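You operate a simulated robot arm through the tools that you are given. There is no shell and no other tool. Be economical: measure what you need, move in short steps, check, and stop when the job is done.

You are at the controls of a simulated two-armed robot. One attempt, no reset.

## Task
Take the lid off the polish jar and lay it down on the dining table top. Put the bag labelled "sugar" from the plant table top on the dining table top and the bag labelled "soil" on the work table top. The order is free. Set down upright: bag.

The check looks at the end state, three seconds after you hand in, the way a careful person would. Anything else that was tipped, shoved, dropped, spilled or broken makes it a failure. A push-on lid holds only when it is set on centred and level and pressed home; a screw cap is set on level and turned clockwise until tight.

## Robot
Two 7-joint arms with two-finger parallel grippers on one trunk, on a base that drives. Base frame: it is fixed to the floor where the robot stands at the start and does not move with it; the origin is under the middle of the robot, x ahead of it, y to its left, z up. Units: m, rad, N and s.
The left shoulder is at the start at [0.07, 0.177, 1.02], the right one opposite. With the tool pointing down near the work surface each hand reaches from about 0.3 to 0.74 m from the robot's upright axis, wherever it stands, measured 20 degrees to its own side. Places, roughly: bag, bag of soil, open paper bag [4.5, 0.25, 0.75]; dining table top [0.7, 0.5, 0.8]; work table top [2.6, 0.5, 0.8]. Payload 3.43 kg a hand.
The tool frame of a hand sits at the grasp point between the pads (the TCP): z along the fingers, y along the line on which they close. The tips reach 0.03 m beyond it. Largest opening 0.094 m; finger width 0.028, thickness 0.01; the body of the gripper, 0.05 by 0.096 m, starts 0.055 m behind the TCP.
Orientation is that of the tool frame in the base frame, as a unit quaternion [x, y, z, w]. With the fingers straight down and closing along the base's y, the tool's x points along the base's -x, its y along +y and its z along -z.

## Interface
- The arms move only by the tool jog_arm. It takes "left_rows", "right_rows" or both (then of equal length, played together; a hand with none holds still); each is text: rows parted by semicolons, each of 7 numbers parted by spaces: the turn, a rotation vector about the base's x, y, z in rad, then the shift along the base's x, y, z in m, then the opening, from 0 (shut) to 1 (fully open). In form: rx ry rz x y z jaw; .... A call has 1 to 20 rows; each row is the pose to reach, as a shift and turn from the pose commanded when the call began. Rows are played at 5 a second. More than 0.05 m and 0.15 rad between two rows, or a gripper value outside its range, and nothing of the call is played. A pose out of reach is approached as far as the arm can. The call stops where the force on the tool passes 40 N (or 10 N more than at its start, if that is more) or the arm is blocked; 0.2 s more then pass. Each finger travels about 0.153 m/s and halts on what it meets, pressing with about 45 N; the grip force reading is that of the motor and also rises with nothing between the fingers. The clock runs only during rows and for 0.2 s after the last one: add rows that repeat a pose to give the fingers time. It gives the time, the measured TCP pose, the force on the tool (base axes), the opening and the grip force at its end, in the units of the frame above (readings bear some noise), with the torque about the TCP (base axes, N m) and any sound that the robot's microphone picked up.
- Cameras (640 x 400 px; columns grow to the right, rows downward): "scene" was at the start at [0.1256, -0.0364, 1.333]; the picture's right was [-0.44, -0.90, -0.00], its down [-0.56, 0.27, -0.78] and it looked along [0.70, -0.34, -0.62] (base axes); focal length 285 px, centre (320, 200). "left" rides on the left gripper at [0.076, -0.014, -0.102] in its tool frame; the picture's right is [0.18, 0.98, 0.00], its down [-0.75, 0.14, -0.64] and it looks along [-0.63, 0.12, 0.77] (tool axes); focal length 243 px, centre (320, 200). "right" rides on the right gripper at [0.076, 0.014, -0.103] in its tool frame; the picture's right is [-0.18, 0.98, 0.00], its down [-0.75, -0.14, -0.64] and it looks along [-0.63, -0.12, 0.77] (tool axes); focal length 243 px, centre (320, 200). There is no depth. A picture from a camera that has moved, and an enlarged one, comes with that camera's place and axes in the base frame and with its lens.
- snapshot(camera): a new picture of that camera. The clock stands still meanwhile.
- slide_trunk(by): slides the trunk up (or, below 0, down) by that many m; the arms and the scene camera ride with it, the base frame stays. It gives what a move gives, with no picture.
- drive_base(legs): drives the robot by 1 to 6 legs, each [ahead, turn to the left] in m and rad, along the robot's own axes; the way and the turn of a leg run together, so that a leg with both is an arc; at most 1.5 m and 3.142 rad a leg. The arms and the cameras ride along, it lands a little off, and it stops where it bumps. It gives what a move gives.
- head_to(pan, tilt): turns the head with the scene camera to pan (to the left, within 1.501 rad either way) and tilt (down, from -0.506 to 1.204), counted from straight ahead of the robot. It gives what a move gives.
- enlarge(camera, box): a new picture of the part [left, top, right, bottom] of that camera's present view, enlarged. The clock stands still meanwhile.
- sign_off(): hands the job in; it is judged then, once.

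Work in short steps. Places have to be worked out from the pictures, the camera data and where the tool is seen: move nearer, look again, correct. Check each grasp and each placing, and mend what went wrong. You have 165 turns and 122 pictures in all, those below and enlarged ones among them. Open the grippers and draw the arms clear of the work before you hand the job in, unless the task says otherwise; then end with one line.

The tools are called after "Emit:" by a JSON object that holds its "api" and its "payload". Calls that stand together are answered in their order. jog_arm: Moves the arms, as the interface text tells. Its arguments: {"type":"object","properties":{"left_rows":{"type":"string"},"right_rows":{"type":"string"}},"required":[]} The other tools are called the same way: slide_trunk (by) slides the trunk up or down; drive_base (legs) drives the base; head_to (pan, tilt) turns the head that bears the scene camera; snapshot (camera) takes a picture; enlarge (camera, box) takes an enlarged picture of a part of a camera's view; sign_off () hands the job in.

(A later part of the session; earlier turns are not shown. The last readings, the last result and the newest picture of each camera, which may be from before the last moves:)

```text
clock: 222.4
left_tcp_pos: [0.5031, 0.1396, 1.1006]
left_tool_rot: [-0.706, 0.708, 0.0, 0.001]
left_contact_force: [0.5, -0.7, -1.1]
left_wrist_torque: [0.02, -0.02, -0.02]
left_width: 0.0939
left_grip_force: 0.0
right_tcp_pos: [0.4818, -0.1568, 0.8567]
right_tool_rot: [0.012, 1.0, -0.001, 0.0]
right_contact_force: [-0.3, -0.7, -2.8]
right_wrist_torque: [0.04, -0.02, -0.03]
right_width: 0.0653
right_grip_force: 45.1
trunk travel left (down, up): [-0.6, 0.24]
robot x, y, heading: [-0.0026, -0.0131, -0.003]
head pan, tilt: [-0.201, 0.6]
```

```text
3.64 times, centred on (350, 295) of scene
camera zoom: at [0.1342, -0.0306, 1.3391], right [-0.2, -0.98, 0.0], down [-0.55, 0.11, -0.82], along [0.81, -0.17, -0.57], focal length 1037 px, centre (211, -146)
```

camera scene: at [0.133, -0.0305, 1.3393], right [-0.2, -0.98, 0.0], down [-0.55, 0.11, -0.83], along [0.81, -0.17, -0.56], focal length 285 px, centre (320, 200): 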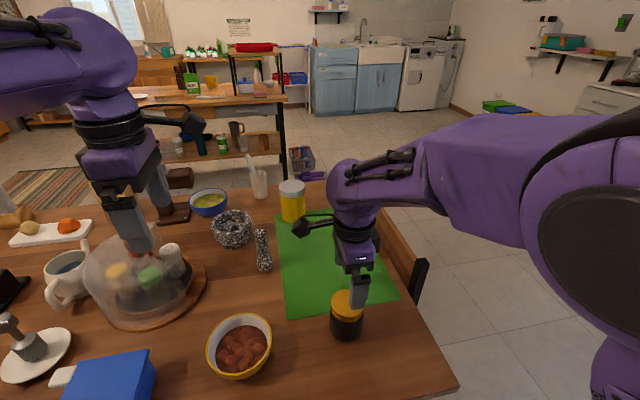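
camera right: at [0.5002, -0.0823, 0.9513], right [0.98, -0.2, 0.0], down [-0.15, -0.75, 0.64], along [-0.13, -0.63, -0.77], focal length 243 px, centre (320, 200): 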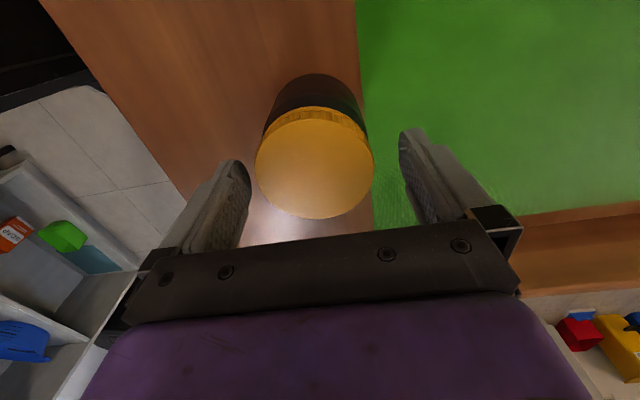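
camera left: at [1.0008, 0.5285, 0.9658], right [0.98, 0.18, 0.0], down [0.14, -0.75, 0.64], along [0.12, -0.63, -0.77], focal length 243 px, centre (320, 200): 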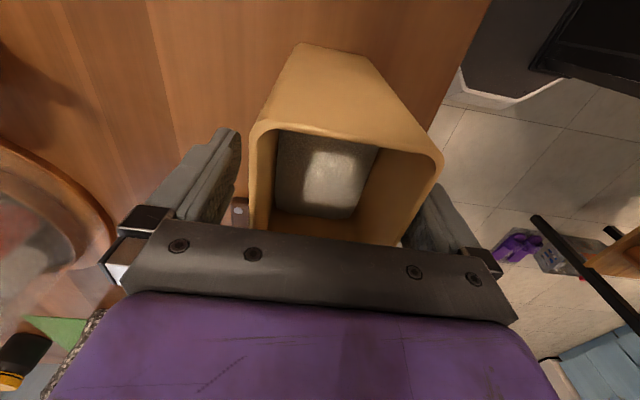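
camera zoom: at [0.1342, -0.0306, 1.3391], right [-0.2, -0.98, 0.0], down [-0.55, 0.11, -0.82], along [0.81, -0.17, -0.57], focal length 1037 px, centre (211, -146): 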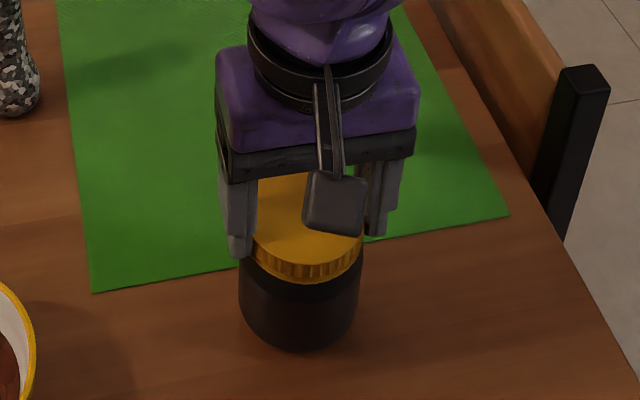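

The jar comes up with the lid (2.8 N). Put it back down, press lightly downward for table friction, and try the twist again while watching the torque.

Emit:
{"api": "jog_arm", "payload": {"right_rows": "0 0 0 0 0 -0.004 0.5;0 0 0 0 0 -0.008 0.5;0 0 0 0 0 -0.011 0.5;0 0 0 0 0 -0.013 0.5"}}

```text
clock: 223.4
left_tcp_pos: [0.5014, 0.1411, 1.1022]
left_tool_rot: [-0.706, 0.709, -0.001, 0.001]
left_contact_force: [0.0, -0.1, -0.8]
left_wrist_torque: [-0.01, 0.0, 0.01]
left_width: 0.0938
left_grip_force: 0.1
right_tcp_pos: [0.4809, -0.1564, 0.848]
right_tool_rot: [0.013, 1.0, -0.001, 0.005]
right_contact_force: [2.4, -4.2, 32.8]
right_wrist_torque: [0.05, 0.79, 0.09]
right_width: 0.0656
right_grip_force: 44.8
trunk travel left (down, up): [-0.6, 0.24]
robot x, y, heading: [-0.002, -0.0168, -0.008]
head pan, tilt: [-0.201, 0.6]
```

Pressing at 33 N. Now twist CCW by 0.6 rad.

Emit:
{"api": "jog_arm", "payload": {"right_rows": "0 0 0.12 0 0 0 0.5;0 0 0.24 0 0 0 0.5;0 0 0.36 0 0 0 0.5;0 0 0.48 0 0 0 0.5;0 0 0.6 0 0 0 0.5"}}

```text
clock: 224.6
left_tcp_pos: [0.4983, 0.1416, 1.1026]
left_tool_rot: [-0.706, 0.708, -0.002, 0.0]
left_contact_force: [-0.5, -0.5, -0.2]
left_wrist_torque: [0.01, -0.01, 0.03]
left_width: 0.094
left_grip_force: 0.1
right_tcp_pos: [0.4784, -0.1559, 0.8474]
right_tool_rot: [-0.285, 0.959, -0.002, 0.004]
right_contact_force: [0.9, 0.7, 38.1]
right_wrist_torque: [0.15, -0.09, -0.54]
right_width: 0.0662
right_grip_force: 44.9
trunk travel left (down, up): [-0.6, 0.24]
robot x, y, heading: [0.0002, -0.01, -0.006]
head pan, tilt: [-0.201, 0.6]
```

Resisting torque 0.54 N·m this time. Continue the twist 0.5 rad, then lift slightly to see whether the lid has loosened.

Emit:
{"api": "jog_arm", "payload": {"right_rows": "0 0 0.12 0 0 0 0.5;0 0 0.24 0 0 0 0.5;0 0 0.36 0 0 0 0.5;0 0 0.48 0 0 0 0.5;0 0 0.48 0 0 0.004 0.5;0 0 0.48 0 0 0.008 0.5;0 0 0.48 0 0 0.014 0.5;0 0 0.48 0 0 0.014 0.5"}}

Emit:
{"api": "enlarge", "payload": {"camera": "scene", "box": [290, 240, 410, 350]}}

```text
clock: 226.4
left_tcp_pos: [0.5031, 0.1407, 1.101]
left_tool_rot: [-0.706, 0.708, 0.0, 0.0]
left_contact_force: [0.6, -0.6, -0.4]
left_wrist_torque: [-0.03, 0.0, 0.01]
left_width: 0.0942
left_grip_force: 0.1
right_tcp_pos: [0.4818, -0.159, 0.859]
right_tool_rot: [-0.504, 0.864, 0.0, 0.001]
right_contact_force: [0.0, 0.0, -3.1]
right_wrist_torque: [-0.01, 0.01, 0.0]
right_width: 0.0662
right_grip_force: 45.2
trunk travel left (down, up): [-0.6, 0.24]
robot x, y, heading: [-0.0039, -0.0131, -0.002]
head pan, tilt: [-0.201, 0.6]
```

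```text
3.64 times, centred on (350, 295) of scene
camera zoom: at [0.1344, -0.0306, 1.339], right [-0.2, -0.98, 0.0], down [-0.55, 0.11, -0.82], along [0.81, -0.17, -0.57], focal length 1037 px, centre (211, -146)
```

zoom: 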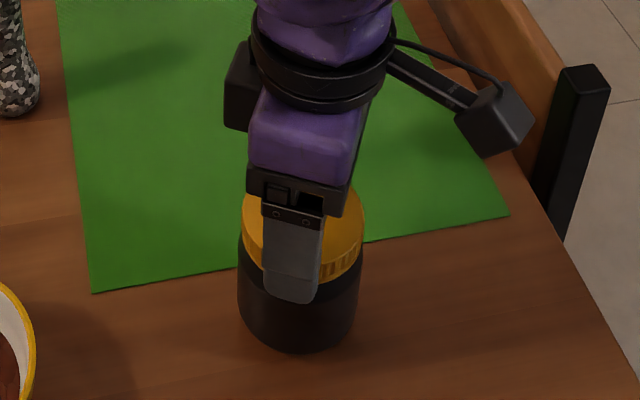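

The lid still holds; I need the second hand on the jar. Plan: lift the jar by its lid, rotate it back (more turning range), and turn the left hand horizontal (pointing -y) to grip the jar body in the air.

Emit:
{"api": "jog_arm", "payload": {"right_rows": "0 0 -0.145 0 0 0.01 0.5;0 0 -0.29 0 0 0.03 0.5;0 0 -0.435 0 0 0.05 0.5;0 0 -0.58 0 0 0.07 0.5;0 0 -0.725 0 0 0.09 0.5;0 0 -0.87 0 0 0.11 0.5;0 0 -1.015 0 0 0.13 0.5;0 0 -1.16 0 0 0.15 0.5;0 0 -1.305 0 0 0.16 0.5;0 0 -1.45 0 0 0.16 0.5;0 0 -1.595 0 0 0.16 0.5;0 0 -1.74 0 0 0.16 0.5;0 0 -1.885 0 0 0.16 0.5;0 0 -2.03 0 0 0.16 0.5;0 0 -2.175 0 0 0.16 0.5;0 0 -2.32 0 0 0.16 0.5;0 0 -2.465 0 0 0.16 0.5;0 0 -2.6 0 0 0.16 0.5", "left_rows": "-0.145 0 0 0 0 0 1;-0.29 0 0 0 0 0 1;-0.435 0 0 0 0 0 1;-0.58 0 0 0 0 0 1;-0.725 0 0 0 0 0 1;-0.87 0 0 0 0 0 1;-1.015 0 0 0 0 0 1;-1.16 0 0 0 0 0 1;-1.305 0 0 0 0 0 1;-1.45 0 0 0 0 0 1;-1.57 0 0 0 0 0 1;-1.57 0 0 0 0 0 1;-1.57 0 0 0 0 0 1;-1.57 0 0 0 0 0 1;-1.57 0 0 0 0 0 1;-1.57 0 0 0 0 0 1;-1.57 0 0 0 0 0 1;-1.57 0 0 0 0 0 1"}}

Emit:
{"api": "snapshot", "payload": {"camera": "scene"}}

```text
clock: 230.2
left_tcp_pos: [0.5036, 0.141, 1.0991]
left_tool_rot: [-0.5, 0.501, -0.501, -0.499]
left_contact_force: [0.8, -0.2, 0.7]
left_wrist_torque: [-0.01, 0.0, 0.01]
left_width: 0.094
left_grip_force: 0.2
right_tcp_pos: [0.4806, -0.157, 1.0198]
right_tool_rot: [0.698, 0.716, -0.001, 0.0]
right_contact_force: [0.7, 0.0, -3.4]
right_wrist_torque: [0.04, 0.01, -0.01]
right_width: 0.0659
right_grip_force: 44.5
trunk travel left (down, up): [-0.6, 0.24]
robot x, y, heading: [-0.0035, -0.0169, -0.001]
head pan, tilt: [-0.201, 0.6]
```

```text
34 pictures are left
camera scene: at [0.1341, -0.0302, 1.3391], right [-0.2, -0.98, 0.0], down [-0.55, 0.11, -0.82], along [0.81, -0.17, -0.57], focal length 285 px, centre (320, 200)
```

scene: 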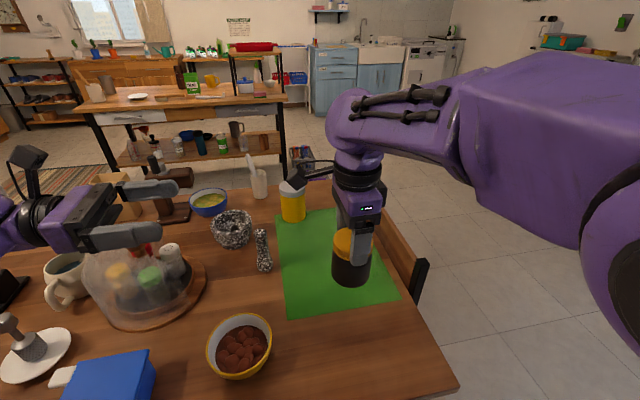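

Works nicely: jar hangs in the right hand, left hand is horizontal with camera up. Bring the left hand level with the jar body (z≈0.953), stopping short at y=0.02.

Emit:
{"api": "jog_arm", "payload": {"left_rows": "0 0 0 -0.01 -0.02 -0.04 1;0 0 0 -0.02 -0.04 -0.08 1;0 0 0 -0.023 -0.06 -0.12 1;0 0 0 -0.023 -0.09 -0.146 1;0 0 0 -0.023 -0.121 -0.146 1;0 0 0 -0.023 -0.121 -0.146 1"}}

Emit:
{"api": "snapshot", "payload": {"camera": "left"}}

Emit:
{"api": "snapshot", "payload": {"camera": "scene"}}

```text
clock: 231.6
left_tcp_pos: [0.4815, 0.0203, 0.9535]
left_tool_rot: [-0.499, 0.501, -0.501, -0.499]
left_contact_force: [0.4, 0.0, 0.2]
left_wrist_torque: [0.03, 0.04, 0.02]
left_width: 0.0942
left_grip_force: 0.1
right_tcp_pos: [0.4822, -0.1566, 1.0187]
right_tool_rot: [0.698, 0.716, -0.002, 0.0]
right_contact_force: [-0.6, -0.5, -3.2]
right_wrist_torque: [-0.02, -0.01, 0.01]
right_width: 0.066
right_grip_force: 45.3
trunk travel left (down, up): [-0.6, 0.24]
robot x, y, heading: [-0.0015, -0.0136, -0.001]
head pan, tilt: [-0.201, 0.6]
```

```text
33 pictures are left
camera left: at [0.4958, 0.1233, 1.0292], right [-0.98, 0.0, 0.18], down [-0.14, 0.64, -0.75], along [-0.12, -0.77, -0.63], focal length 243 px, centre (320, 200)
```

left: 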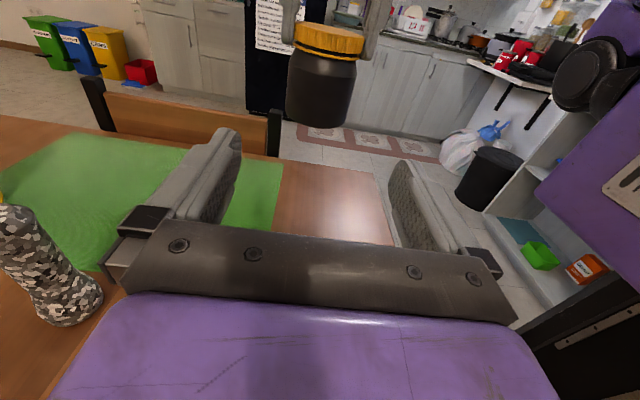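

```text
32 pictures are left
camera scene: at [0.134, -0.0297, 1.3392], right [-0.2, -0.98, 0.0], down [-0.55, 0.11, -0.82], along [0.81, -0.17, -0.57], focal length 285 px, centre (320, 200)
```

scene: 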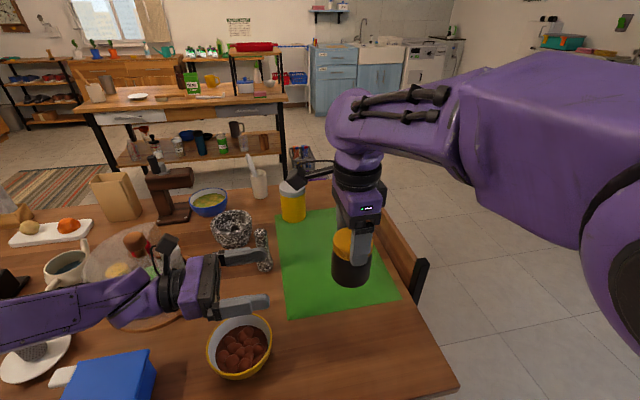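

Jar body is at x≈0.48, z≈0.95, aligned with the left hand. Approach along -y.

Emit:
{"api": "jog_arm", "payload": {"left_rows": "0 0 0 0 -0.04 0 1;0 0 0 0 -0.08 -0.001 1;0 0 0 0 -0.12 -0.002 1;0 0 0 0 -0.145 -0.003 1;0 0 0 0 -0.163 -0.003 1;0 0 0 0 -0.163 -0.003 1"}}

Emit:
{"api": "snapshot", "payload": {"camera": "left"}}

Emit:
{"api": "enlarge", "payload": {"camera": "scene", "box": [240, 160, 440, 320]}}

```text
clock: 233.0
left_tcp_pos: [0.4794, -0.1429, 0.9509]
left_tool_rot: [0.5, -0.5, 0.501, 0.498]
left_contact_force: [-0.3, 0.1, 1.0]
left_wrist_torque: [-0.01, -0.03, 0.0]
left_width: 0.0942
left_grip_force: 0.1
right_tcp_pos: [0.4825, -0.1571, 1.0193]
right_tool_rot: [0.698, 0.716, -0.001, 0.001]
right_contact_force: [0.0, -0.6, -3.4]
right_wrist_torque: [0.01, -0.02, 0.0]
right_width: 0.0662
right_grip_force: 45.2
trunk travel left (down, up): [-0.6, 0.24]
robot x, y, heading: [-0.0057, -0.0135, -0.005]
head pan, tilt: [-0.201, 0.6]
```

```text
31 pictures are left
camera left: at [0.4941, -0.0396, 1.0277], right [-0.98, 0.0, 0.18], down [-0.14, 0.64, -0.75], along [-0.12, -0.77, -0.63], focal length 243 px, centre (320, 200)
```

left: 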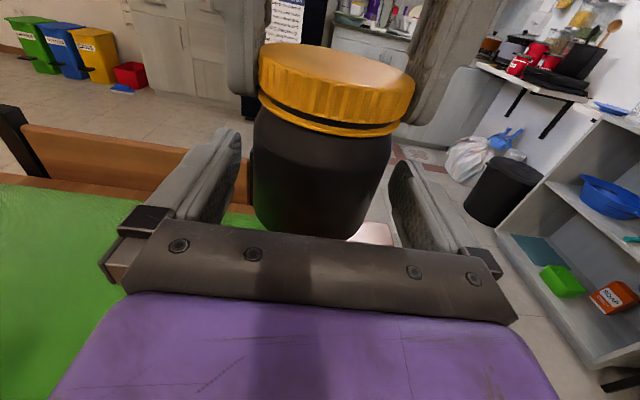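

```text
2.50 times, centred on (340, 240) of scene
camera zoom: at [0.134, -0.0301, 1.3392], right [-0.2, -0.98, 0.0], down [-0.55, 0.11, -0.82], along [0.81, -0.17, -0.57], focal length 713 px, centre (270, 100)
```

zoom: 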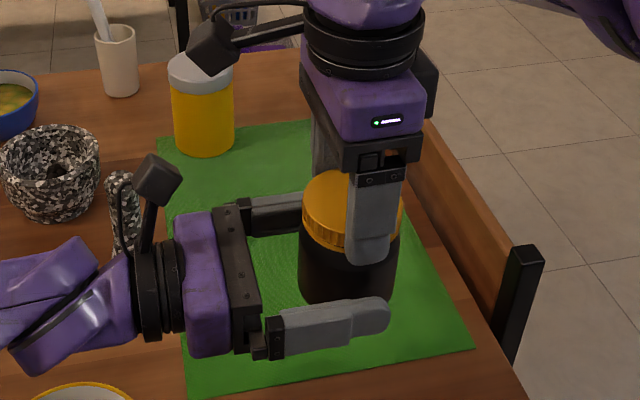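

Jar body sits between the left fingers, below the lid. Close the left gripper.

Emit:
{"api": "jog_arm", "payload": {"left_rows": "0 0 0 0.001 0 0 0.9;0 0 0 0.001 0 0 0.8;0 0 0 0.001 0 0 0.7;0 0 0 0.001 0 0 0.6;0 0 0 0.001 0 0 0.5;0 0 0 0.001 0 0 0.5"}}

```text
clock: 234.4
left_tcp_pos: [0.481, -0.1424, 0.9514]
left_tool_rot: [0.501, -0.499, 0.501, 0.498]
left_contact_force: [13.9, -5.5, -0.4]
left_wrist_torque: [0.17, 0.88, 0.16]
left_width: 0.0708
left_grip_force: 44.5
right_tcp_pos: [0.4816, -0.1585, 1.019]
right_tool_rot: [0.697, 0.717, -0.001, -0.001]
right_contact_force: [-12.6, 5.6, -3.0]
right_wrist_torque: [0.22, -0.04, 0.06]
right_width: 0.066
right_grip_force: 45.0
trunk travel left (down, up): [-0.6, 0.24]
robot x, y, heading: [0.0012, -0.0149, 0.001]
head pan, tilt: [-0.201, 0.6]
```

Both grips hold with mild internal force. Ease it and twist the lid CCW by 0.7 rad.

Emit:
{"api": "jog_arm", "payload": {"left_rows": "0 0 0 0.001 -0.001 0 0.5;0 0 0 0.0015 -0.001 0 0.5;0 0 0 0.0015 -0.001 0 0.5;0 0 0 0.0015 -0.001 0 0.5;0 0 0 0.0015 -0.001 0 0.5;0 0 0 0.0015 -0.001 0 0.5;0 0 0 0.0015 -0.001 0 0.5;0 0 0 0.0015 -0.001 0 0.5", "right_rows": "0 0 0 0 0 0 0.5;0 0 0.1 0 0 0 0.5;0 0 0.2 0 0 0 0.5;0 0 0.3 0 0 0 0.5;0 0 0.4 0 0 0.0003 0.5;0 0 0.5 0 0 0.0005 0.5;0 0 0.6 0 0 0.0006 0.5;0 0 0.7 0 0 0.0007 0.5"}}

```text
clock: 236.2
left_tcp_pos: [0.4835, -0.1439, 0.9505]
left_tool_rot: [0.501, -0.5, 0.501, 0.498]
left_contact_force: [13.5, 10.1, -1.0]
left_wrist_torque: [-0.31, 0.78, 0.29]
left_width: 0.0706
left_grip_force: 44.8
right_tcp_pos: [0.4815, -0.1576, 1.0183]
right_tool_rot: [0.408, 0.913, -0.002, -0.002]
right_contact_force: [-12.6, -10.2, 1.4]
right_wrist_torque: [-0.28, 0.15, -0.15]
right_width: 0.0657
right_grip_force: 45.1
trunk travel left (down, up): [-0.6, 0.24]
robot x, y, heading: [-0.0044, -0.0132, 0.003]
head pan, tilt: [-0.201, 0.6]
```

The lid turns against the held jar with low torque. Continue 1.8 rad.

Emit:
{"api": "jog_arm", "payload": {"right_rows": "0 0 0.14 0 0 0.0002 0.5;0 0 0.28 0 0 0.0004 0.5;0 0 0.42 0 0 0.0006 0.5;0 0 0.56 0 0 0.0008 0.5;0 0 0.7 0 0 0.001 0.5;0 0 0.84 0 0 0.001 0.5;0 0 0.98 0 0 0.001 0.5;0 0 1.12 0 0 0.001 0.5;0 0 1.26 0 0 0.0012 0.5;0 0 1.4 0 0 0.0014 0.5;0 0 1.54 0 0 0.0016 0.5;0 0 1.68 0 0 0.0018 0.5;0 0 1.8 0 0 0.002 0.5"}}

Emit:
{"api": "snapshot", "payload": {"camera": "left"}}

```text
clock: 239.0
left_tcp_pos: [0.4838, -0.1433, 0.9504]
left_tool_rot: [0.5, -0.5, 0.502, 0.498]
left_contact_force: [13.8, 33.4, -0.1]
left_wrist_torque: [-0.84, 0.87, 0.22]
left_width: 0.0704
left_grip_force: 45.4
right_tcp_pos: [0.482, -0.1589, 1.0202]
right_tool_rot: [-0.461, 0.887, -0.002, -0.001]
right_contact_force: [-13.1, -32.9, -1.6]
right_wrist_torque: [-1.47, 0.05, -0.03]
right_width: 0.0653
right_grip_force: 45.4
trunk travel left (down, up): [-0.6, 0.24]
robot x, y, heading: [0.0004, -0.0149, -0.003]
head pan, tilt: [-0.201, 0.6]
```

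```text
29 pictures are left
camera left: at [0.4976, -0.0396, 1.028], right [-0.98, 0.0, 0.18], down [-0.14, 0.64, -0.75], along [-0.11, -0.77, -0.63], focal length 243 px, centre (320, 200)
```

left: 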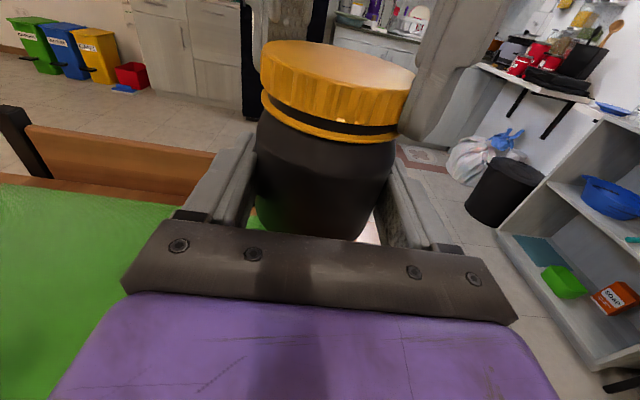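

The gap under the lid has widened: it is unscrewing. Release the lid, rotate the right hand back, to regrip.

Emit:
{"api": "jog_arm", "payload": {"right_rows": "0 0 0 0 0 0 0.7;0 0 0 0 0 0 0.95;0 0 0 0 0 0 0.95;0 0 -0.148 0 0 0 0.95;0 0 -0.296 0 0 0 0.95;0 0 -0.444 0 0 0 0.95;0 0 -0.592 0 0 0 0.95;0 0 -0.74 0 0 0 0.95;0 0 -0.888 0 0 0 0.95;0 0 -1.036 0 0 0 0.95;0 0 -1.184 0 0 0 0.95;0 0 -1.332 0 0 0 0.95;0 0 -1.48 0 0 0 0.95;0 0 -1.628 0 0 0 0.95;0 0 -1.776 0 0 0 0.95;0 0 -1.924 0 0 0 0.95;0 0 -2.072 0 0 0 0.95;0 0 -2.22 0 0 0 0.95;0 0 -2.368 0 0 0 0.95;0 0 -2.5 0 0 0 0.95"}}

Emit:
{"api": "enlarge", "payload": {"camera": "right", "box": [160, 50, 480, 250]}}

Emit:
{"api": "snapshot", "payload": {"camera": "left"}}

```text
clock: 243.2
left_tcp_pos: [0.4816, -0.1425, 0.9518]
left_tool_rot: [-0.5, 0.501, -0.5, -0.499]
left_contact_force: [-0.2, 0.2, -0.5]
left_wrist_torque: [0.05, -0.04, -0.03]
left_width: 0.0706
left_grip_force: 45.3
right_tcp_pos: [0.4814, -0.1566, 1.022]
right_tool_rot: [0.698, 0.716, -0.001, 0.001]
right_contact_force: [0.3, -0.4, 0.7]
right_wrist_torque: [0.01, -0.02, 0.0]
right_width: 0.0892
right_grip_force: 0.0
trunk travel left (down, up): [-0.6, 0.24]
robot x, y, heading: [0.0005, -0.0151, -0.003]
head pan, tilt: [-0.201, 0.6]
```

```text
2.00 times, centred on (320, 150) of right
camera zoom: at [0.4952, -0.0795, 1.1241], right [0.99, -0.16, 0.0], down [-0.12, -0.76, 0.64], along [-0.1, -0.63, -0.77], focal length 485 px, centre (320, 300)
```

zoom: 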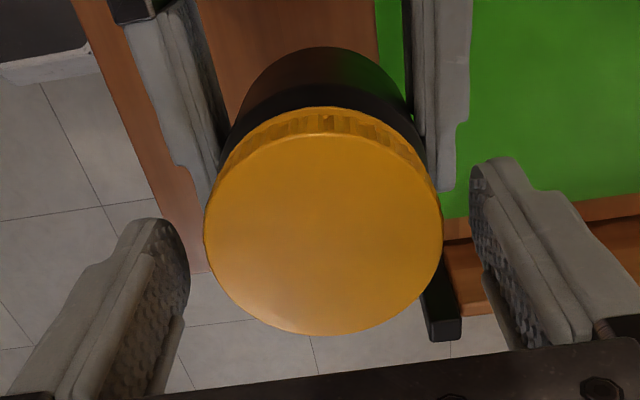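

```text
27 pictures are left
camera left: at [0.4967, -0.0404, 1.0278], right [-0.98, 0.0, 0.18], down [-0.14, 0.64, -0.75], along [-0.12, -0.77, -0.63], focal length 243 px, centre (320, 200)
```

left: 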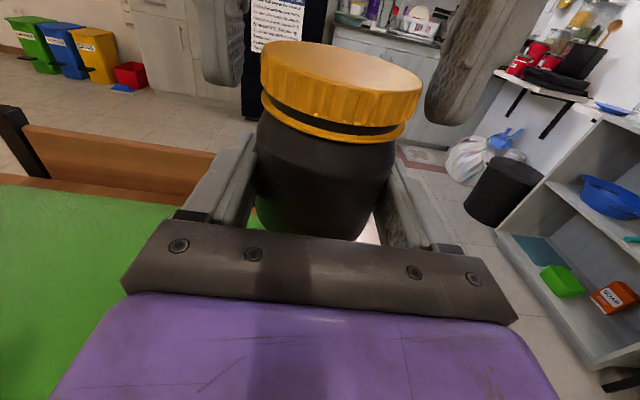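

Lid remains on the jar, centred. Regrip.

Emit:
{"api": "jog_arm", "payload": {"right_rows": "0 0 0 0 0.001 0 0.8;0 0 0 0 0.001 0 0.7;0 0 0 0 0.001 0 0.6;0 0 0 0 0.001 0 0.5;0 0 0 0 0.001 0 0.5"}}

```text
clock: 244.4
left_tcp_pos: [0.4824, -0.1442, 0.952]
left_tool_rot: [-0.498, 0.502, -0.501, -0.499]
left_contact_force: [-7.3, 3.6, -0.9]
left_wrist_torque: [-0.04, -0.33, -0.12]
left_width: 0.0706
left_grip_force: 45.4
right_tcp_pos: [0.4811, -0.157, 1.0214]
right_tool_rot: [0.698, 0.716, -0.001, 0.0]
right_contact_force: [8.1, -2.6, -0.2]
right_wrist_torque: [-0.07, -0.13, 0.0]
right_width: 0.0655
right_grip_force: 44.3
trunk travel left (down, up): [-0.6, 0.24]
robot x, y, heading: [-0.0015, -0.0157, 0.001]
head pan, tilt: [-0.201, 0.6]
```

Small internal forces. Twist CCW 2.5 rad, rising ~2 mm along.

Emit:
{"api": "jog_arm", "payload": {"right_rows": "0 0 0.14 0 0 0.0001 0.5;0 0 0.28 0 0 0.0002 0.5;0 0 0.42 0 0 0.0003 0.5;0 0 0.56 0 0 0.0005 0.5;0 0 0.7 0 0 0.0006 0.5;0 0 0.84 0 0 0.0008 0.5;0 0 0.98 0 0 0.0009 0.5;0 0 1.12 0 0 0.001 0.5;0 0 1.26 0 -0.001 0.0011 0.5;0 0 1.4 0 -0.001 0.0012 0.5;0 0 1.54 0 -0.001 0.0014 0.5;0 0 1.68 0 -0.0015 0.0016 0.5;0 0 1.82 0 -0.0015 0.0017 0.5;0 0 1.96 0 -0.002 0.0018 0.5;0 0 2.1 0 -0.002 0.0019 0.5;0 0 2.24 0 -0.002 0.002 0.5;0 0 2.38 0 -0.002 0.0021 0.5;0 0 2.5 0 -0.002 0.0022 0.5"}}

Emit:
{"api": "snapshot", "payload": {"camera": "left"}}

```text
clock: 248.2
left_tcp_pos: [0.4823, -0.144, 0.9515]
left_tool_rot: [-0.499, 0.502, -0.5, -0.499]
left_contact_force: [4.0, 1.8, 0.7]
left_wrist_torque: [0.01, 0.15, 0.12]
left_width: 0.0706
left_grip_force: 45.3
right_tcp_pos: [0.4805, -0.1579, 1.0236]
right_tool_rot: [-0.461, 0.887, -0.001, 0.0]
right_contact_force: [-3.2, -1.2, -1.1]
right_wrist_torque: [-0.05, 0.06, -0.08]
right_width: 0.0654
right_grip_force: 45.2
trunk travel left (down, up): [-0.6, 0.24]
robot x, y, heading: [-0.0024, -0.0156, 0.004]
head pan, tilt: [-0.201, 0.6]
```

```text
26 pictures are left
camera left: at [0.4969, -0.0406, 1.0278], right [-0.98, 0.0, 0.18], down [-0.14, 0.64, -0.75], along [-0.12, -0.77, -0.63], focal length 243 px, centre (320, 200)
```

left: 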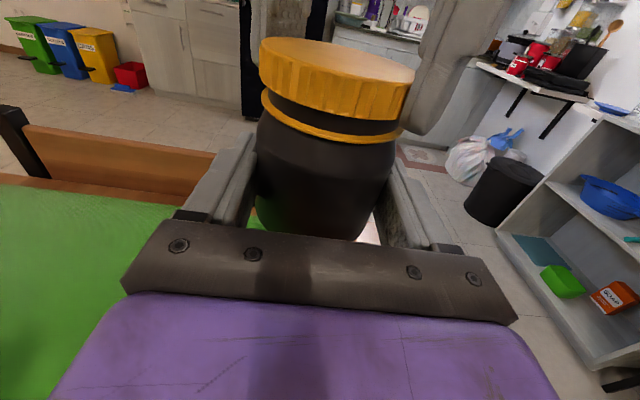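

The gap keeps growing. Test a gentle 4 mm lift of the lid.

Emit:
{"api": "jog_arm", "payload": {"right_rows": "0 0 0 0 0 0.002 0.5;0 0 0 0 0 0.004 0.5;0 0 0 0 0 0.004 0.5"}}

```text
clock: 249.0
left_tcp_pos: [0.4804, -0.1441, 0.9496]
left_tool_rot: [-0.5, 0.501, -0.5, -0.499]
left_contact_force: [-0.4, 0.9, -0.4]
left_wrist_torque: [0.04, 0.03, -0.01]
left_width: 0.0704
left_grip_force: 45.2
right_tcp_pos: [0.4819, -0.1586, 1.0281]
right_tool_rot: [-0.46, 0.888, 0.001, 0.002]
right_contact_force: [0.5, -0.5, -0.4]
right_wrist_torque: [0.01, -0.02, 0.01]
right_width: 0.0653
right_grip_force: 45.4
trunk travel left (down, up): [-0.6, 0.24]
robot x, y, heading: [-0.0015, -0.0141, 0.0]
head pan, tilt: [-0.201, 0.6]
```

The lid came free (no force on either hand). Lift it 8 cm straight up and look.

Emit:
{"api": "jog_arm", "payload": {"right_rows": "0 0 0 0 0 0.02 0.5;0 0 0 0 0 0.05 0.5;0 0 0 0 0 0.08 0.5;0 0 0 0 0 0.08 0.5"}}

Emit:
{"api": "snapshot", "payload": {"camera": "scene"}}

Emit:
{"api": "snapshot", "payload": {"camera": "left"}}

```text
clock: 250.0
left_tcp_pos: [0.4818, -0.1432, 0.9505]
left_tool_rot: [-0.5, 0.501, -0.501, -0.498]
left_contact_force: [-0.9, 0.2, 0.7]
left_wrist_torque: [0.05, -0.01, 0.03]
left_width: 0.0706
left_grip_force: 44.9
right_tcp_pos: [0.4822, -0.1595, 1.1081]
right_tool_rot: [-0.46, 0.888, -0.001, 0.002]
right_contact_force: [0.1, 0.1, -0.5]
right_wrist_torque: [0.02, 0.04, 0.01]
right_width: 0.0654
right_grip_force: 45.3
trunk travel left (down, up): [-0.6, 0.24]
robot x, y, heading: [0.0011, -0.0107, -0.0]
head pan, tilt: [-0.201, 0.6]
```

```text
25 pictures are left
camera scene: at [0.1343, -0.0306, 1.3391], right [-0.2, -0.98, 0.0], down [-0.55, 0.11, -0.82], along [0.81, -0.17, -0.57], focal length 285 px, centre (320, 200)
```

scene: 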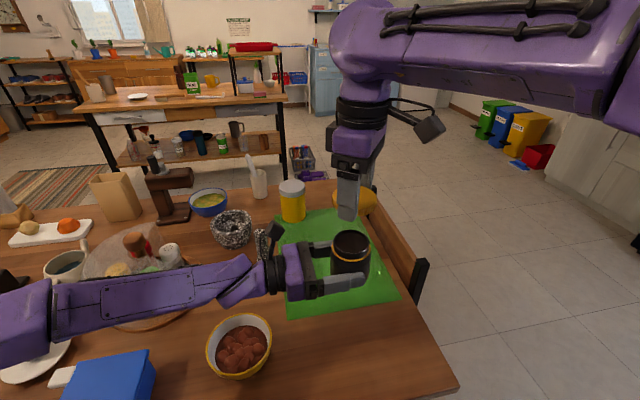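

```text
24 pictures are left
camera left: at [0.4969, -0.0406, 1.0278], right [-0.98, 0.0, 0.18], down [-0.14, 0.64, -0.75], along [-0.12, -0.77, -0.63], focal length 243 px, centre (320, 200)
```

left: 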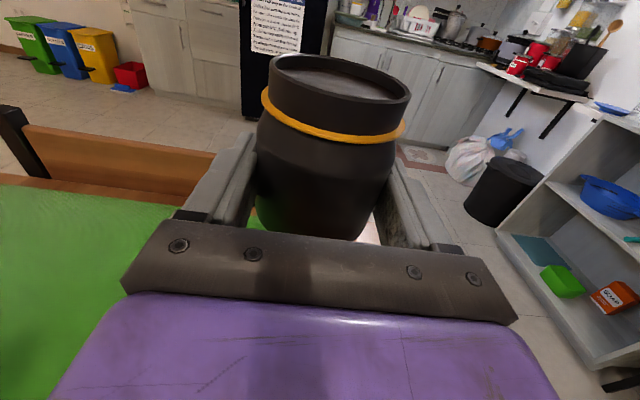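

Lid is off and held. Move the jar aside (+y, up) with the left, and bring the right hand with the lid above the bare table corner spot (0.385,-0.225).

Emit:
{"api": "jog_arm", "payload": {"left_rows": "0 0 0 0 0.03 0.01 0.5;0 0 0 0 0.06 0.02 0.5;0 0 0 0 0.09 0.03 0.5;0 0 0 0 0.12 0.03 0.5;0 0 0 0 0.12 0.03 0.5;0 0 0 0 0.12 0.03 0.5;0 0 0 0 0.12 0.03 0.5", "right_rows": "0 0 0 -0.03 -0.02 0 0.5;0 0 0 -0.06 -0.04 0 0.5;0 0 0 -0.097 -0.065 0 0.5;0 0 0 -0.097 -0.065 -0.04 0.5;0 0 0 -0.097 -0.065 -0.09 0.5;0 0 0 -0.097 -0.065 -0.13 0.5;0 0 0 -0.097 -0.065 -0.16 0.5"}}

Emit:
{"api": "snapshot", "payload": {"camera": "scene"}}

```text
clock: 251.6
left_tcp_pos: [0.482, -0.0233, 0.982]
left_tool_rot: [-0.5, 0.5, -0.5, -0.5]
left_contact_force: [-1.1, 0.5, -2.4]
left_wrist_torque: [0.03, 0.02, -0.01]
left_width: 0.0707
left_grip_force: 44.5
right_tcp_pos: [0.3863, -0.2252, 0.9483]
right_tool_rot: [-0.46, 0.888, 0.0, 0.001]
right_contact_force: [0.1, -0.8, -0.1]
right_wrist_torque: [0.01, 0.0, 0.0]
right_width: 0.0654
right_grip_force: 45.4
trunk travel left (down, up): [-0.6, 0.24]
robot x, y, heading: [-0.0018, -0.0143, -0.003]
head pan, tilt: [-0.201, 0.6]
```

```text
23 pictures are left
camera scene: at [0.1348, -0.0298, 1.3391], right [-0.2, -0.98, 0.0], down [-0.55, 0.11, -0.82], along [0.81, -0.17, -0.57], focal length 285 px, centre (320, 200)
```

scene: 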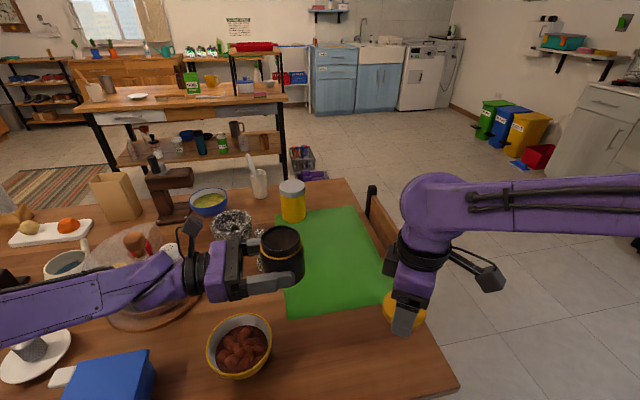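

Spot is fine (corner at ≈(0.32,-0.33)); nudge slightly inward to (0.40,-0.235) and lower to z≈0.80.

Emit:
{"api": "jog_arm", "payload": {"right_rows": "0 0 0 0.014 -0.01 -0.03 0.5;0 0 0 0.014 -0.01 -0.07 0.5;0 0 0 0.014 -0.01 -0.11 0.5;0 0 0 0.014 -0.01 -0.135 0.5;0 0 0 0.014 -0.01 -0.148 0.5;0 0 0 0.014 -0.01 -0.148 0.5"}}

Emit:
{"api": "enlarge", "payload": {"camera": "scene", "box": [310, 280, 470, 400]}}

```text
clock: 253.0
left_tcp_pos: [0.4815, -0.0245, 0.9812]
left_tool_rot: [0.5, -0.501, 0.501, 0.498]
left_contact_force: [-0.3, 0.0, -2.7]
left_wrist_torque: [0.03, -0.02, 0.03]
left_width: 0.0708
left_grip_force: 44.5
right_tcp_pos: [0.3982, -0.2335, 0.7999]
right_tool_rot: [-0.46, 0.888, 0.0, 0.002]
right_contact_force: [0.2, 0.2, -0.3]
right_wrist_torque: [0.0, -0.02, -0.02]
right_width: 0.0653
right_grip_force: 44.8
trunk travel left (down, up): [-0.6, 0.24]
robot x, y, heading: [-0.0041, -0.0108, 0.0]
head pan, tilt: [-0.201, 0.6]
```

```text
3.33 times, centred on (390, 340) of scene
camera zoom: at [0.134, -0.0304, 1.3392], right [-0.2, -0.98, 0.0], down [-0.55, 0.11, -0.82], along [0.81, -0.17, -0.57], focal length 950 px, centre (87, -267)
```

zoom: 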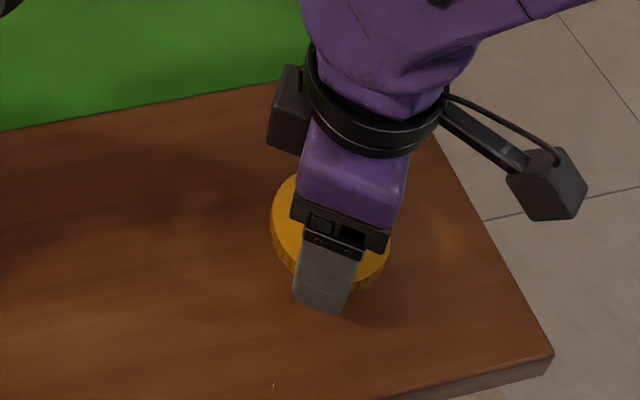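

Lid hovers about 1 cm above bare wood, well inside the edges. Lower in small steps until contact.

Emit:
{"api": "jog_arm", "payload": {"right_rows": "0 0 0 0 0 -0.003 0.5;0 0 0 0 0 -0.006 0.5;0 0 0 0 0 -0.008 0.5;0 0 0 0 0 -0.01 0.5;0 0 0 0 0 -0.011 0.5;0 0 0 0 0 -0.011 0.5"}}

```text
clock: 254.4
left_tcp_pos: [0.4817, -0.0247, 0.9816]
left_tool_rot: [0.5, -0.501, 0.501, 0.498]
left_contact_force: [-0.7, -0.6, -2.8]
left_wrist_torque: [0.06, 0.03, 0.01]
left_width: 0.0704
left_grip_force: 44.8
right_tcp_pos: [0.3985, -0.2336, 0.7888]
right_tool_rot: [-0.46, 0.888, 0.0, 0.001]
right_contact_force: [-0.2, -0.7, 0.5]
right_wrist_torque: [-0.02, 0.01, 0.03]
right_width: 0.0651
right_grip_force: 44.8
trunk travel left (down, up): [-0.6, 0.24]
robot x, y, heading: [-0.0001, -0.0187, 0.0]
head pan, tilt: [-0.201, 0.6]
```

Emit:
{"api": "jog_arm", "payload": {"right_rows": "0 0 0 0 0 -0.0015 0.5;0 0 0 0 0 -0.003 0.5;0 0 0 0 0 -0.003 0.5"}}

Emit:
{"api": "enlarge", "payload": {"camera": "scene", "box": [350, 320, 450, 390]}}

```text
clock: 255.2
left_tcp_pos: [0.483, -0.0248, 0.981]
left_tool_rot: [-0.5, 0.501, -0.501, -0.499]
left_contact_force: [0.1, 0.7, -2.5]
left_wrist_torque: [0.05, 0.03, 0.03]
left_width: 0.0706
left_grip_force: 44.9
right_tcp_pos: [0.3978, -0.2332, 0.7854]
right_tool_rot: [-0.46, 0.888, 0.0, 0.002]
right_contact_force: [0.0, 0.2, -0.2]
right_wrist_torque: [-0.02, -0.01, 0.0]
right_width: 0.0651
right_grip_force: 45.3
trunk travel left (down, up): [-0.6, 0.24]
robot x, y, heading: [-0.0029, -0.0159, -0.004]
head pan, tilt: [-0.201, 0.6]
```

```text
5.71 times, centred on (400, 355) of scene
camera zoom: at [0.1341, -0.0304, 1.3391], right [-0.2, -0.98, 0.0], down [-0.55, 0.11, -0.82], along [0.81, -0.17, -0.57], focal length 1629 px, centre (-137, -686)
```

zoom: 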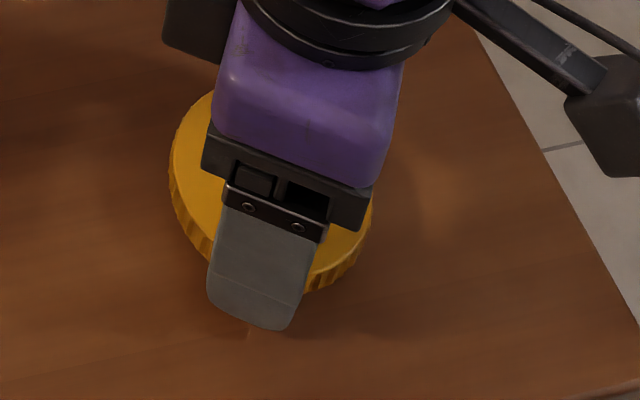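

Very close now. Two more small steps.

Emit:
{"api": "jog_arm", "payload": {"right_rows": "0 0 0 0 0 -0.0015 0.5;0 0 0 0 0 -0.0025 0.5;0 0 0 0 0 -0.0025 0.5"}}

```text
clock: 256.0
left_tcp_pos: [0.4826, -0.0247, 0.9831]
left_tool_rot: [0.5, -0.501, 0.501, 0.499]
left_contact_force: [0.1, 0.6, -3.3]
left_wrist_torque: [0.02, 0.01, 0.02]
left_width: 0.0704
left_grip_force: 44.8
right_tcp_pos: [0.3985, -0.2327, 0.7833]
right_tool_rot: [-0.46, 0.888, -0.001, 0.001]
right_contact_force: [-0.3, 0.2, 0.1]
right_wrist_torque: [0.01, 0.03, 0.02]
right_width: 0.065
right_grip_force: 45.4
trunk travel left (down, up): [-0.6, 0.24]
robot x, y, heading: [0.0005, -0.0159, -0.003]
head pan, tilt: [-0.201, 0.6]
```

Emit:
{"api": "jog_arm", "payload": {"right_rows": "0 0 0 0 0 -0.001 0.5;0 0 0 0 0 -0.002 0.5;0 0 0 0 0 -0.002 0.5"}}

```text
clock: 256.8
left_tcp_pos: [0.4825, -0.0246, 0.9811]
left_tool_rot: [-0.5, 0.501, -0.501, -0.498]
left_contact_force: [-0.5, -0.6, -3.8]
left_wrist_torque: [0.01, -0.01, 0.0]
left_width: 0.0705
left_grip_force: 44.7
right_tcp_pos: [0.3986, -0.2326, 0.7791]
right_tool_rot: [-0.461, 0.888, -0.001, 0.001]
right_contact_force: [-0.7, 0.6, 0.3]
right_wrist_torque: [0.02, 0.0, 0.0]
right_width: 0.0651
right_grip_force: 44.6
trunk travel left (down, up): [-0.6, 0.24]
robot x, y, heading: [-0.003, -0.0096, -0.005]
head pan, tilt: [-0.201, 0.6]
```

Emit:
{"api": "jog_arm", "payload": {"right_rows": "0 0 0 0 0 -0.001 0.5;0 0 0 0 0 -0.002 0.5;0 0 0 0 0 -0.003 0.5;0 0 0 0 0 -0.003 0.5"}}

```text
clock: 258.0
left_tcp_pos: [0.4805, -0.0239, 0.9826]
left_tool_rot: [-0.498, 0.502, -0.5, -0.499]
left_contact_force: [-0.1, 1.2, -2.5]
left_wrist_torque: [0.04, 0.01, -0.03]
left_width: 0.0705
left_grip_force: 45.1
right_tcp_pos: [0.3979, -0.2324, 0.7801]
right_tool_rot: [-0.461, 0.887, -0.003, 0.003]
right_contact_force: [-4.1, -2.2, 21.9]
right_wrist_torque: [0.16, 1.01, 0.18]
right_width: 0.0653
right_grip_force: 45.1
trunk travel left (down, up): [-0.6, 0.24]
robot x, y, heading: [-0.0018, -0.0164, -0.006]
head pan, tilt: [-0.201, 0.6]
stopped in row 4 (right hand): the force on the tool passed its limit (the readings are from after the stop); the commanded pose is now the measured one
```

Contact. Ease off 1 mm and open.

Emit:
{"api": "jog_arm", "payload": {"right_rows": "0 0 0 0 0 0.001 0.5;0 0 0 0 0 0.001 0.5;0 0 0 0 0 0.001 0.75;0 0 0 0 0 0.001 0.95;0 0 0 0 0 0.001 1;0 0 0 0 0 0.001 1"}}

Emit:
{"api": "jog_arm", "payload": {"right_rows": "0 0 0 0 0 0.02 1;0 0 0 0 0 0.05 1;0 0 0 0 0 0.1 1;0 0 0 0 0 0.15 1;0 0 0 0 0 0.2 1;0 0 0 0 0 0.25 1;0 0 0 0 0 0.28 1"}}

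Emit:
{"api": "snapshot", "payload": {"camera": "scene"}}

```text
clock: 259.4
left_tcp_pos: [0.4815, -0.0252, 0.9806]
left_tool_rot: [-0.499, 0.501, -0.5, -0.499]
left_contact_force: [0.7, 0.4, -2.2]
left_wrist_torque: [0.05, -0.02, 0.01]
left_width: 0.0704
left_grip_force: 44.9
right_tcp_pos: [0.4011, -0.2328, 0.7795]
right_tool_rot: [-0.46, 0.888, -0.002, 0.004]
right_contact_force: [14.6, -11.2, 23.0]
right_wrist_torque: [0.04, 0.62, 0.27]
right_width: 0.0834
right_grip_force: 0.1
trunk travel left (down, up): [-0.6, 0.24]
robot x, y, heading: [-0.0016, -0.0117, -0.002]
head pan, tilt: [-0.201, 0.6]
```

```text
clock: 261.0
left_tcp_pos: [0.482, -0.0253, 0.9823]
left_tool_rot: [-0.499, 0.501, -0.5, -0.5]
left_contact_force: [-0.3, 0.0, -2.7]
left_wrist_torque: [0.04, -0.02, -0.02]
left_width: 0.0705
left_grip_force: 45.2
right_tcp_pos: [0.3985, -0.2335, 1.06]
right_tool_rot: [-0.46, 0.888, -0.001, 0.003]
right_contact_force: [-0.5, -0.9, -0.8]
right_wrist_torque: [-0.01, 0.01, 0.0]
right_width: 0.0939
right_grip_force: 0.1
trunk travel left (down, up): [-0.6, 0.24]
robot x, y, heading: [-0.0002, -0.0111, -0.004]
head pan, tilt: [-0.201, 0.6]
```

```text
20 pictures are left
camera scene: at [0.1342, -0.0312, 1.3391], right [-0.2, -0.98, 0.0], down [-0.55, 0.11, -0.82], along [0.81, -0.17, -0.57], focal length 285 px, centre (320, 200)
```

scene: 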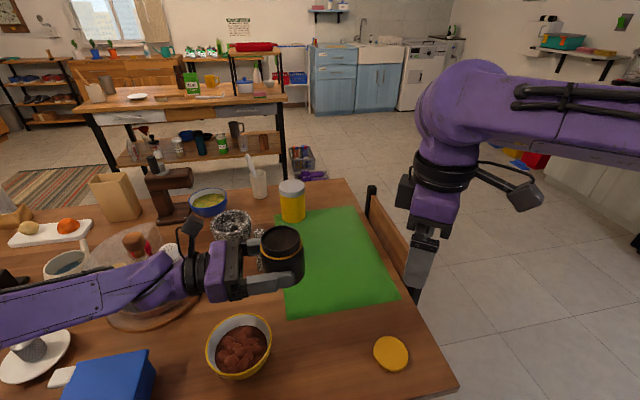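

Lid lies flat on bare table. Now hand the jar over: left brings it back over its home position, right turns to yaw 0 above it to grip the neck from above and set it down.

Emit:
{"api": "jog_arm", "payload": {"left_rows": "0 0 0 0 -0.03 0 0.5;0 0 0 0 -0.06 0 0.5;0 0 0 0 -0.09 0 0.5;0 0 0 0 -0.12 0 0.5;0 0 0 0 -0.12 0 0.5;0 0 0 0 -0.12 0 0.5;0 0 0 0 -0.12 0 0.5;0 0 0 0 -0.12 0 0.5", "right_rows": "0 0 -0.14 0 0 0.035 1;0 0 -0.28 0 0 0.07 1;0 0 -0.42 0.02 0.02 0.08 1;0 0 -0.56 0.04 0.04 0.08 1;0 0 -0.7 0.06 0.055 0.08 1;0 0 -0.84 0.0835 0.075 0.08 1;0 0 -0.957 0.0835 0.075 0.08 1;0 0 -0.957 0.0835 0.075 0.08 1"}}

Emit:
{"api": "snapshot", "payload": {"camera": "right"}}

Emit:
{"api": "snapshot", "payload": {"camera": "scene"}}

```text
clock: 262.8
left_tcp_pos: [0.4829, -0.1448, 0.9819]
left_tool_rot: [-0.499, 0.502, -0.5, -0.5]
left_contact_force: [-0.3, 0.0, -3.2]
left_wrist_torque: [0.03, -0.02, 0.03]
left_width: 0.0703
left_grip_force: 44.7
right_tcp_pos: [0.4848, -0.1589, 1.14]
right_tool_rot: [0.001, 1.0, -0.003, 0.002]
right_contact_force: [0.4, -0.2, -0.1]
right_wrist_torque: [0.01, 0.0, 0.0]
right_width: 0.0939
right_grip_force: 0.1
trunk travel left (down, up): [-0.6, 0.24]
robot x, y, heading: [-0.0001, -0.0144, -0.006]
head pan, tilt: [-0.201, 0.6]
```

```text
19 pictures are left
camera right: at [0.4094, -0.1421, 1.2419], right [0.19, 0.98, 0.0], down [0.75, -0.14, 0.64], along [0.63, -0.12, -0.76], focal length 243 px, centre (320, 200)
```

right: 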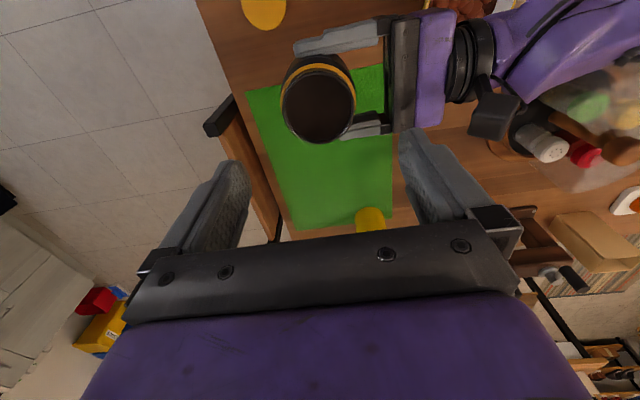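

```text
18 pictures are left
camera scene: at [0.1345, -0.0303, 1.3391], right [-0.2, -0.98, 0.0], down [-0.55, 0.11, -0.82], along [0.81, -0.17, -0.57], focal length 285 px, centre (320, 200)
```

scene: 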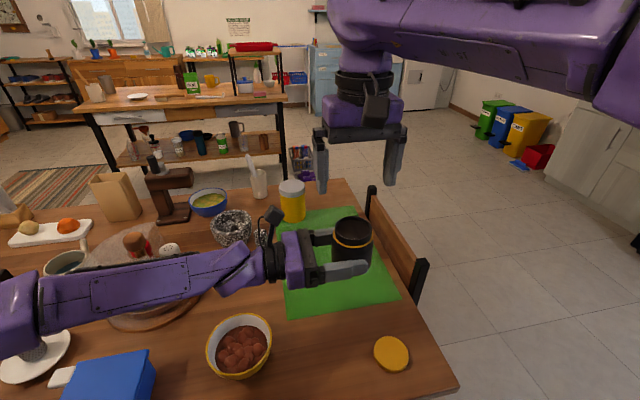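

Rim centre measured at (0.480,-0.157), right under the hand. Descend to z≈1.034, fingers straddling the neck on ±y.

Emit:
{"api": "jog_arm", "payload": {"right_rows": "0 0 0 -0.003 0.001 -0.03 1;0 0 0 -0.003 0.001 -0.06 1;0 0 0 -0.003 0.001 -0.085 1;0 0 0 -0.003 0.001 -0.106 1;0 0 0 -0.003 0.001 -0.106 1"}}

Emit:
{"api": "snapshot", "payload": {"camera": "left"}}

Emit:
{"api": "enlarge", "payload": {"camera": "scene", "box": [240, 130, 440, 300]}}

```text
clock: 264.0
left_tcp_pos: [0.482, -0.1454, 0.9815]
left_tool_rot: [-0.499, 0.502, -0.5, -0.5]
left_contact_force: [-0.5, -0.2, -2.2]
left_wrist_torque: [0.06, -0.04, -0.03]
left_width: 0.0706
left_grip_force: 44.9
right_tcp_pos: [0.4804, -0.1575, 1.0315]
right_tool_rot: [0.0, 1.0, -0.004, 0.003]
right_contact_force: [0.4, 0.2, -0.5]
right_wrist_torque: [0.0, 0.0, 0.0]
right_width: 0.0942
right_grip_force: 0.0
trunk travel left (down, up): [-0.6, 0.24]
robot x, y, heading: [0.0008, -0.0161, -0.0]
head pan, tilt: [-0.201, 0.6]
```

```text
17 pictures are left
camera left: at [0.4967, -0.0421, 1.0586], right [-0.98, 0.0, 0.18], down [-0.14, 0.64, -0.75], along [-0.12, -0.77, -0.63], focal length 243 px, centre (320, 200)
```

left: 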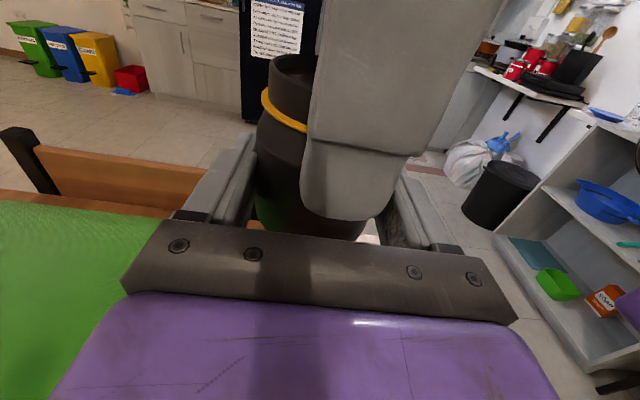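

```text
2.35 times, centred on (340, 215) of scene
camera zoom: at [0.1339, -0.0307, 1.3392], right [-0.2, -0.98, 0.0], down [-0.55, 0.11, -0.82], along [0.81, -0.17, -0.57], focal length 671 px, centre (273, 165)
```

zoom: 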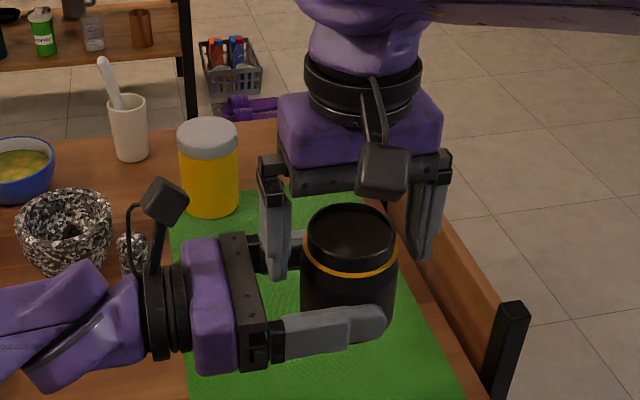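

Good straddle. Close the right gripper on the jar's neck.

Emit:
{"api": "jog_arm", "payload": {"right_rows": "0 0 0 0 0 0 0.9;0 0 0 0 0 0 0.8;0 0 0 0 0 0 0.7;0 0 0 0 0 0 0.6;0 0 0 0 0 0 0.5;0 0 0 0 0 0 0.5"}}

```text
clock: 265.4
left_tcp_pos: [0.4816, -0.1444, 0.9825]
left_tool_rot: [-0.499, 0.501, -0.501, -0.498]
left_contact_force: [-7.9, 28.4, -0.1]
left_wrist_torque: [-0.42, -0.23, -0.17]
left_width: 0.0703
left_grip_force: 44.9
right_tcp_pos: [0.4793, -0.1594, 1.032]
right_tool_rot: [0.001, 1.0, -0.004, 0.002]
right_contact_force: [8.2, -28.6, -0.4]
right_wrist_torque: [-0.95, -0.09, -0.01]
right_width: 0.0707
right_grip_force: 44.9
trunk travel left (down, up): [-0.6, 0.24]
robot x, y, heading: [0.0001, -0.0123, -0.002]
head pan, tilt: [-0.201, 0.6]
```

Internal force of 28 N along y; shift the right hand 2 mm in -y to relieve, then open the left.

Emit:
{"api": "jog_arm", "payload": {"right_rows": "0 0 0 0 -0.001 0 0.5;0 0 0 -0.0005 -0.002 0 0.5;0 0 0 -0.0005 -0.002 0 0.5"}}

Emit:
{"api": "jog_arm", "payload": {"left_rows": "0 0 0 0 0 0 0.8;0 0 0 0 0 0 0.9;0 0 0 0 0 0 1;0 0 0 0 0 0 1;0 0 0 0 0 0 1"}}

```text
clock: 266.2
left_tcp_pos: [0.4807, -0.1458, 0.9819]
left_tool_rot: [-0.5, 0.501, -0.501, -0.499]
left_contact_force: [-5.8, 20.3, -2.4]
left_wrist_torque: [0.29, -0.33, -0.09]
left_width: 0.0706
left_grip_force: 45.2
right_tcp_pos: [0.4788, -0.1597, 1.0327]
right_tool_rot: [0.0, 1.0, -0.003, 0.002]
right_contact_force: [5.4, -20.7, 0.8]
right_wrist_torque: [-1.29, 0.02, -0.02]
right_width: 0.0706
right_grip_force: 45.7
trunk travel left (down, up): [-0.6, 0.24]
robot x, y, heading: [0.0009, -0.0107, -0.001]
head pan, tilt: [-0.201, 0.6]
```

```text
clock: 267.4
left_tcp_pos: [0.4814, -0.1457, 0.9817]
left_tool_rot: [0.5, -0.5, 0.5, 0.499]
left_contact_force: [-0.5, -0.2, 0.4]
left_wrist_torque: [0.02, -0.01, -0.01]
left_width: 0.0939
left_grip_force: 0.0
right_tcp_pos: [0.4803, -0.1586, 1.0322]
right_tool_rot: [0.0, 1.0, -0.003, 0.001]
right_contact_force: [-0.4, -0.4, -0.6]
right_wrist_torque: [0.01, 0.02, 0.0]
right_width: 0.0705
right_grip_force: 45.2
trunk travel left (down, up): [-0.6, 0.24]
robot x, y, heading: [-0.0017, -0.0138, -0.0]
head pan, tilt: [-0.201, 0.6]
```

Left opened. Withdraw the left hand along +y.

Emit:
{"api": "jog_arm", "payload": {"left_rows": "0 0 0 0 0.01 0 1;0 0 0 0 0.03 0 1;0 0 0 0 0.07 0 1;0 0 0 0 0.11 0 1;0 0 0 0 0.15 0.02 1;0 0 0 0 0.19 0.05 1"}}

Emit:
{"api": "enlarge", "payload": {"camera": "scene", "box": [240, 130, 440, 300]}}

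```text
clock: 268.8
left_tcp_pos: [0.479, 0.0442, 1.0328]
left_tool_rot: [-0.499, 0.501, -0.5, -0.5]
left_contact_force: [-0.1, -0.3, -0.7]
left_wrist_torque: [-0.01, 0.02, 0.03]
left_width: 0.0942
left_grip_force: 0.0
right_tcp_pos: [0.4794, -0.1579, 1.0343]
right_tool_rot: [0.001, 1.0, -0.005, 0.001]
right_contact_force: [-0.1, -0.4, 0.4]
right_wrist_torque: [0.0, -0.03, -0.02]
right_width: 0.0706
right_grip_force: 45.3
trunk travel left (down, up): [-0.6, 0.24]
robot x, y, heading: [0.0002, -0.0109, -0.002]
head pan, tilt: [-0.201, 0.6]
```

```text
2.35 times, centred on (340, 215) of scene
camera zoom: at [0.1329, -0.0293, 1.3393], right [-0.2, -0.98, 0.0], down [-0.55, 0.11, -0.83], along [0.81, -0.17, -0.56], focal length 671 px, centre (273, 165)
```

zoom: 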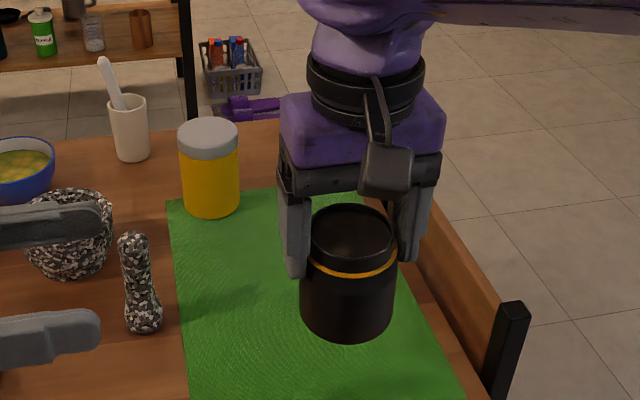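

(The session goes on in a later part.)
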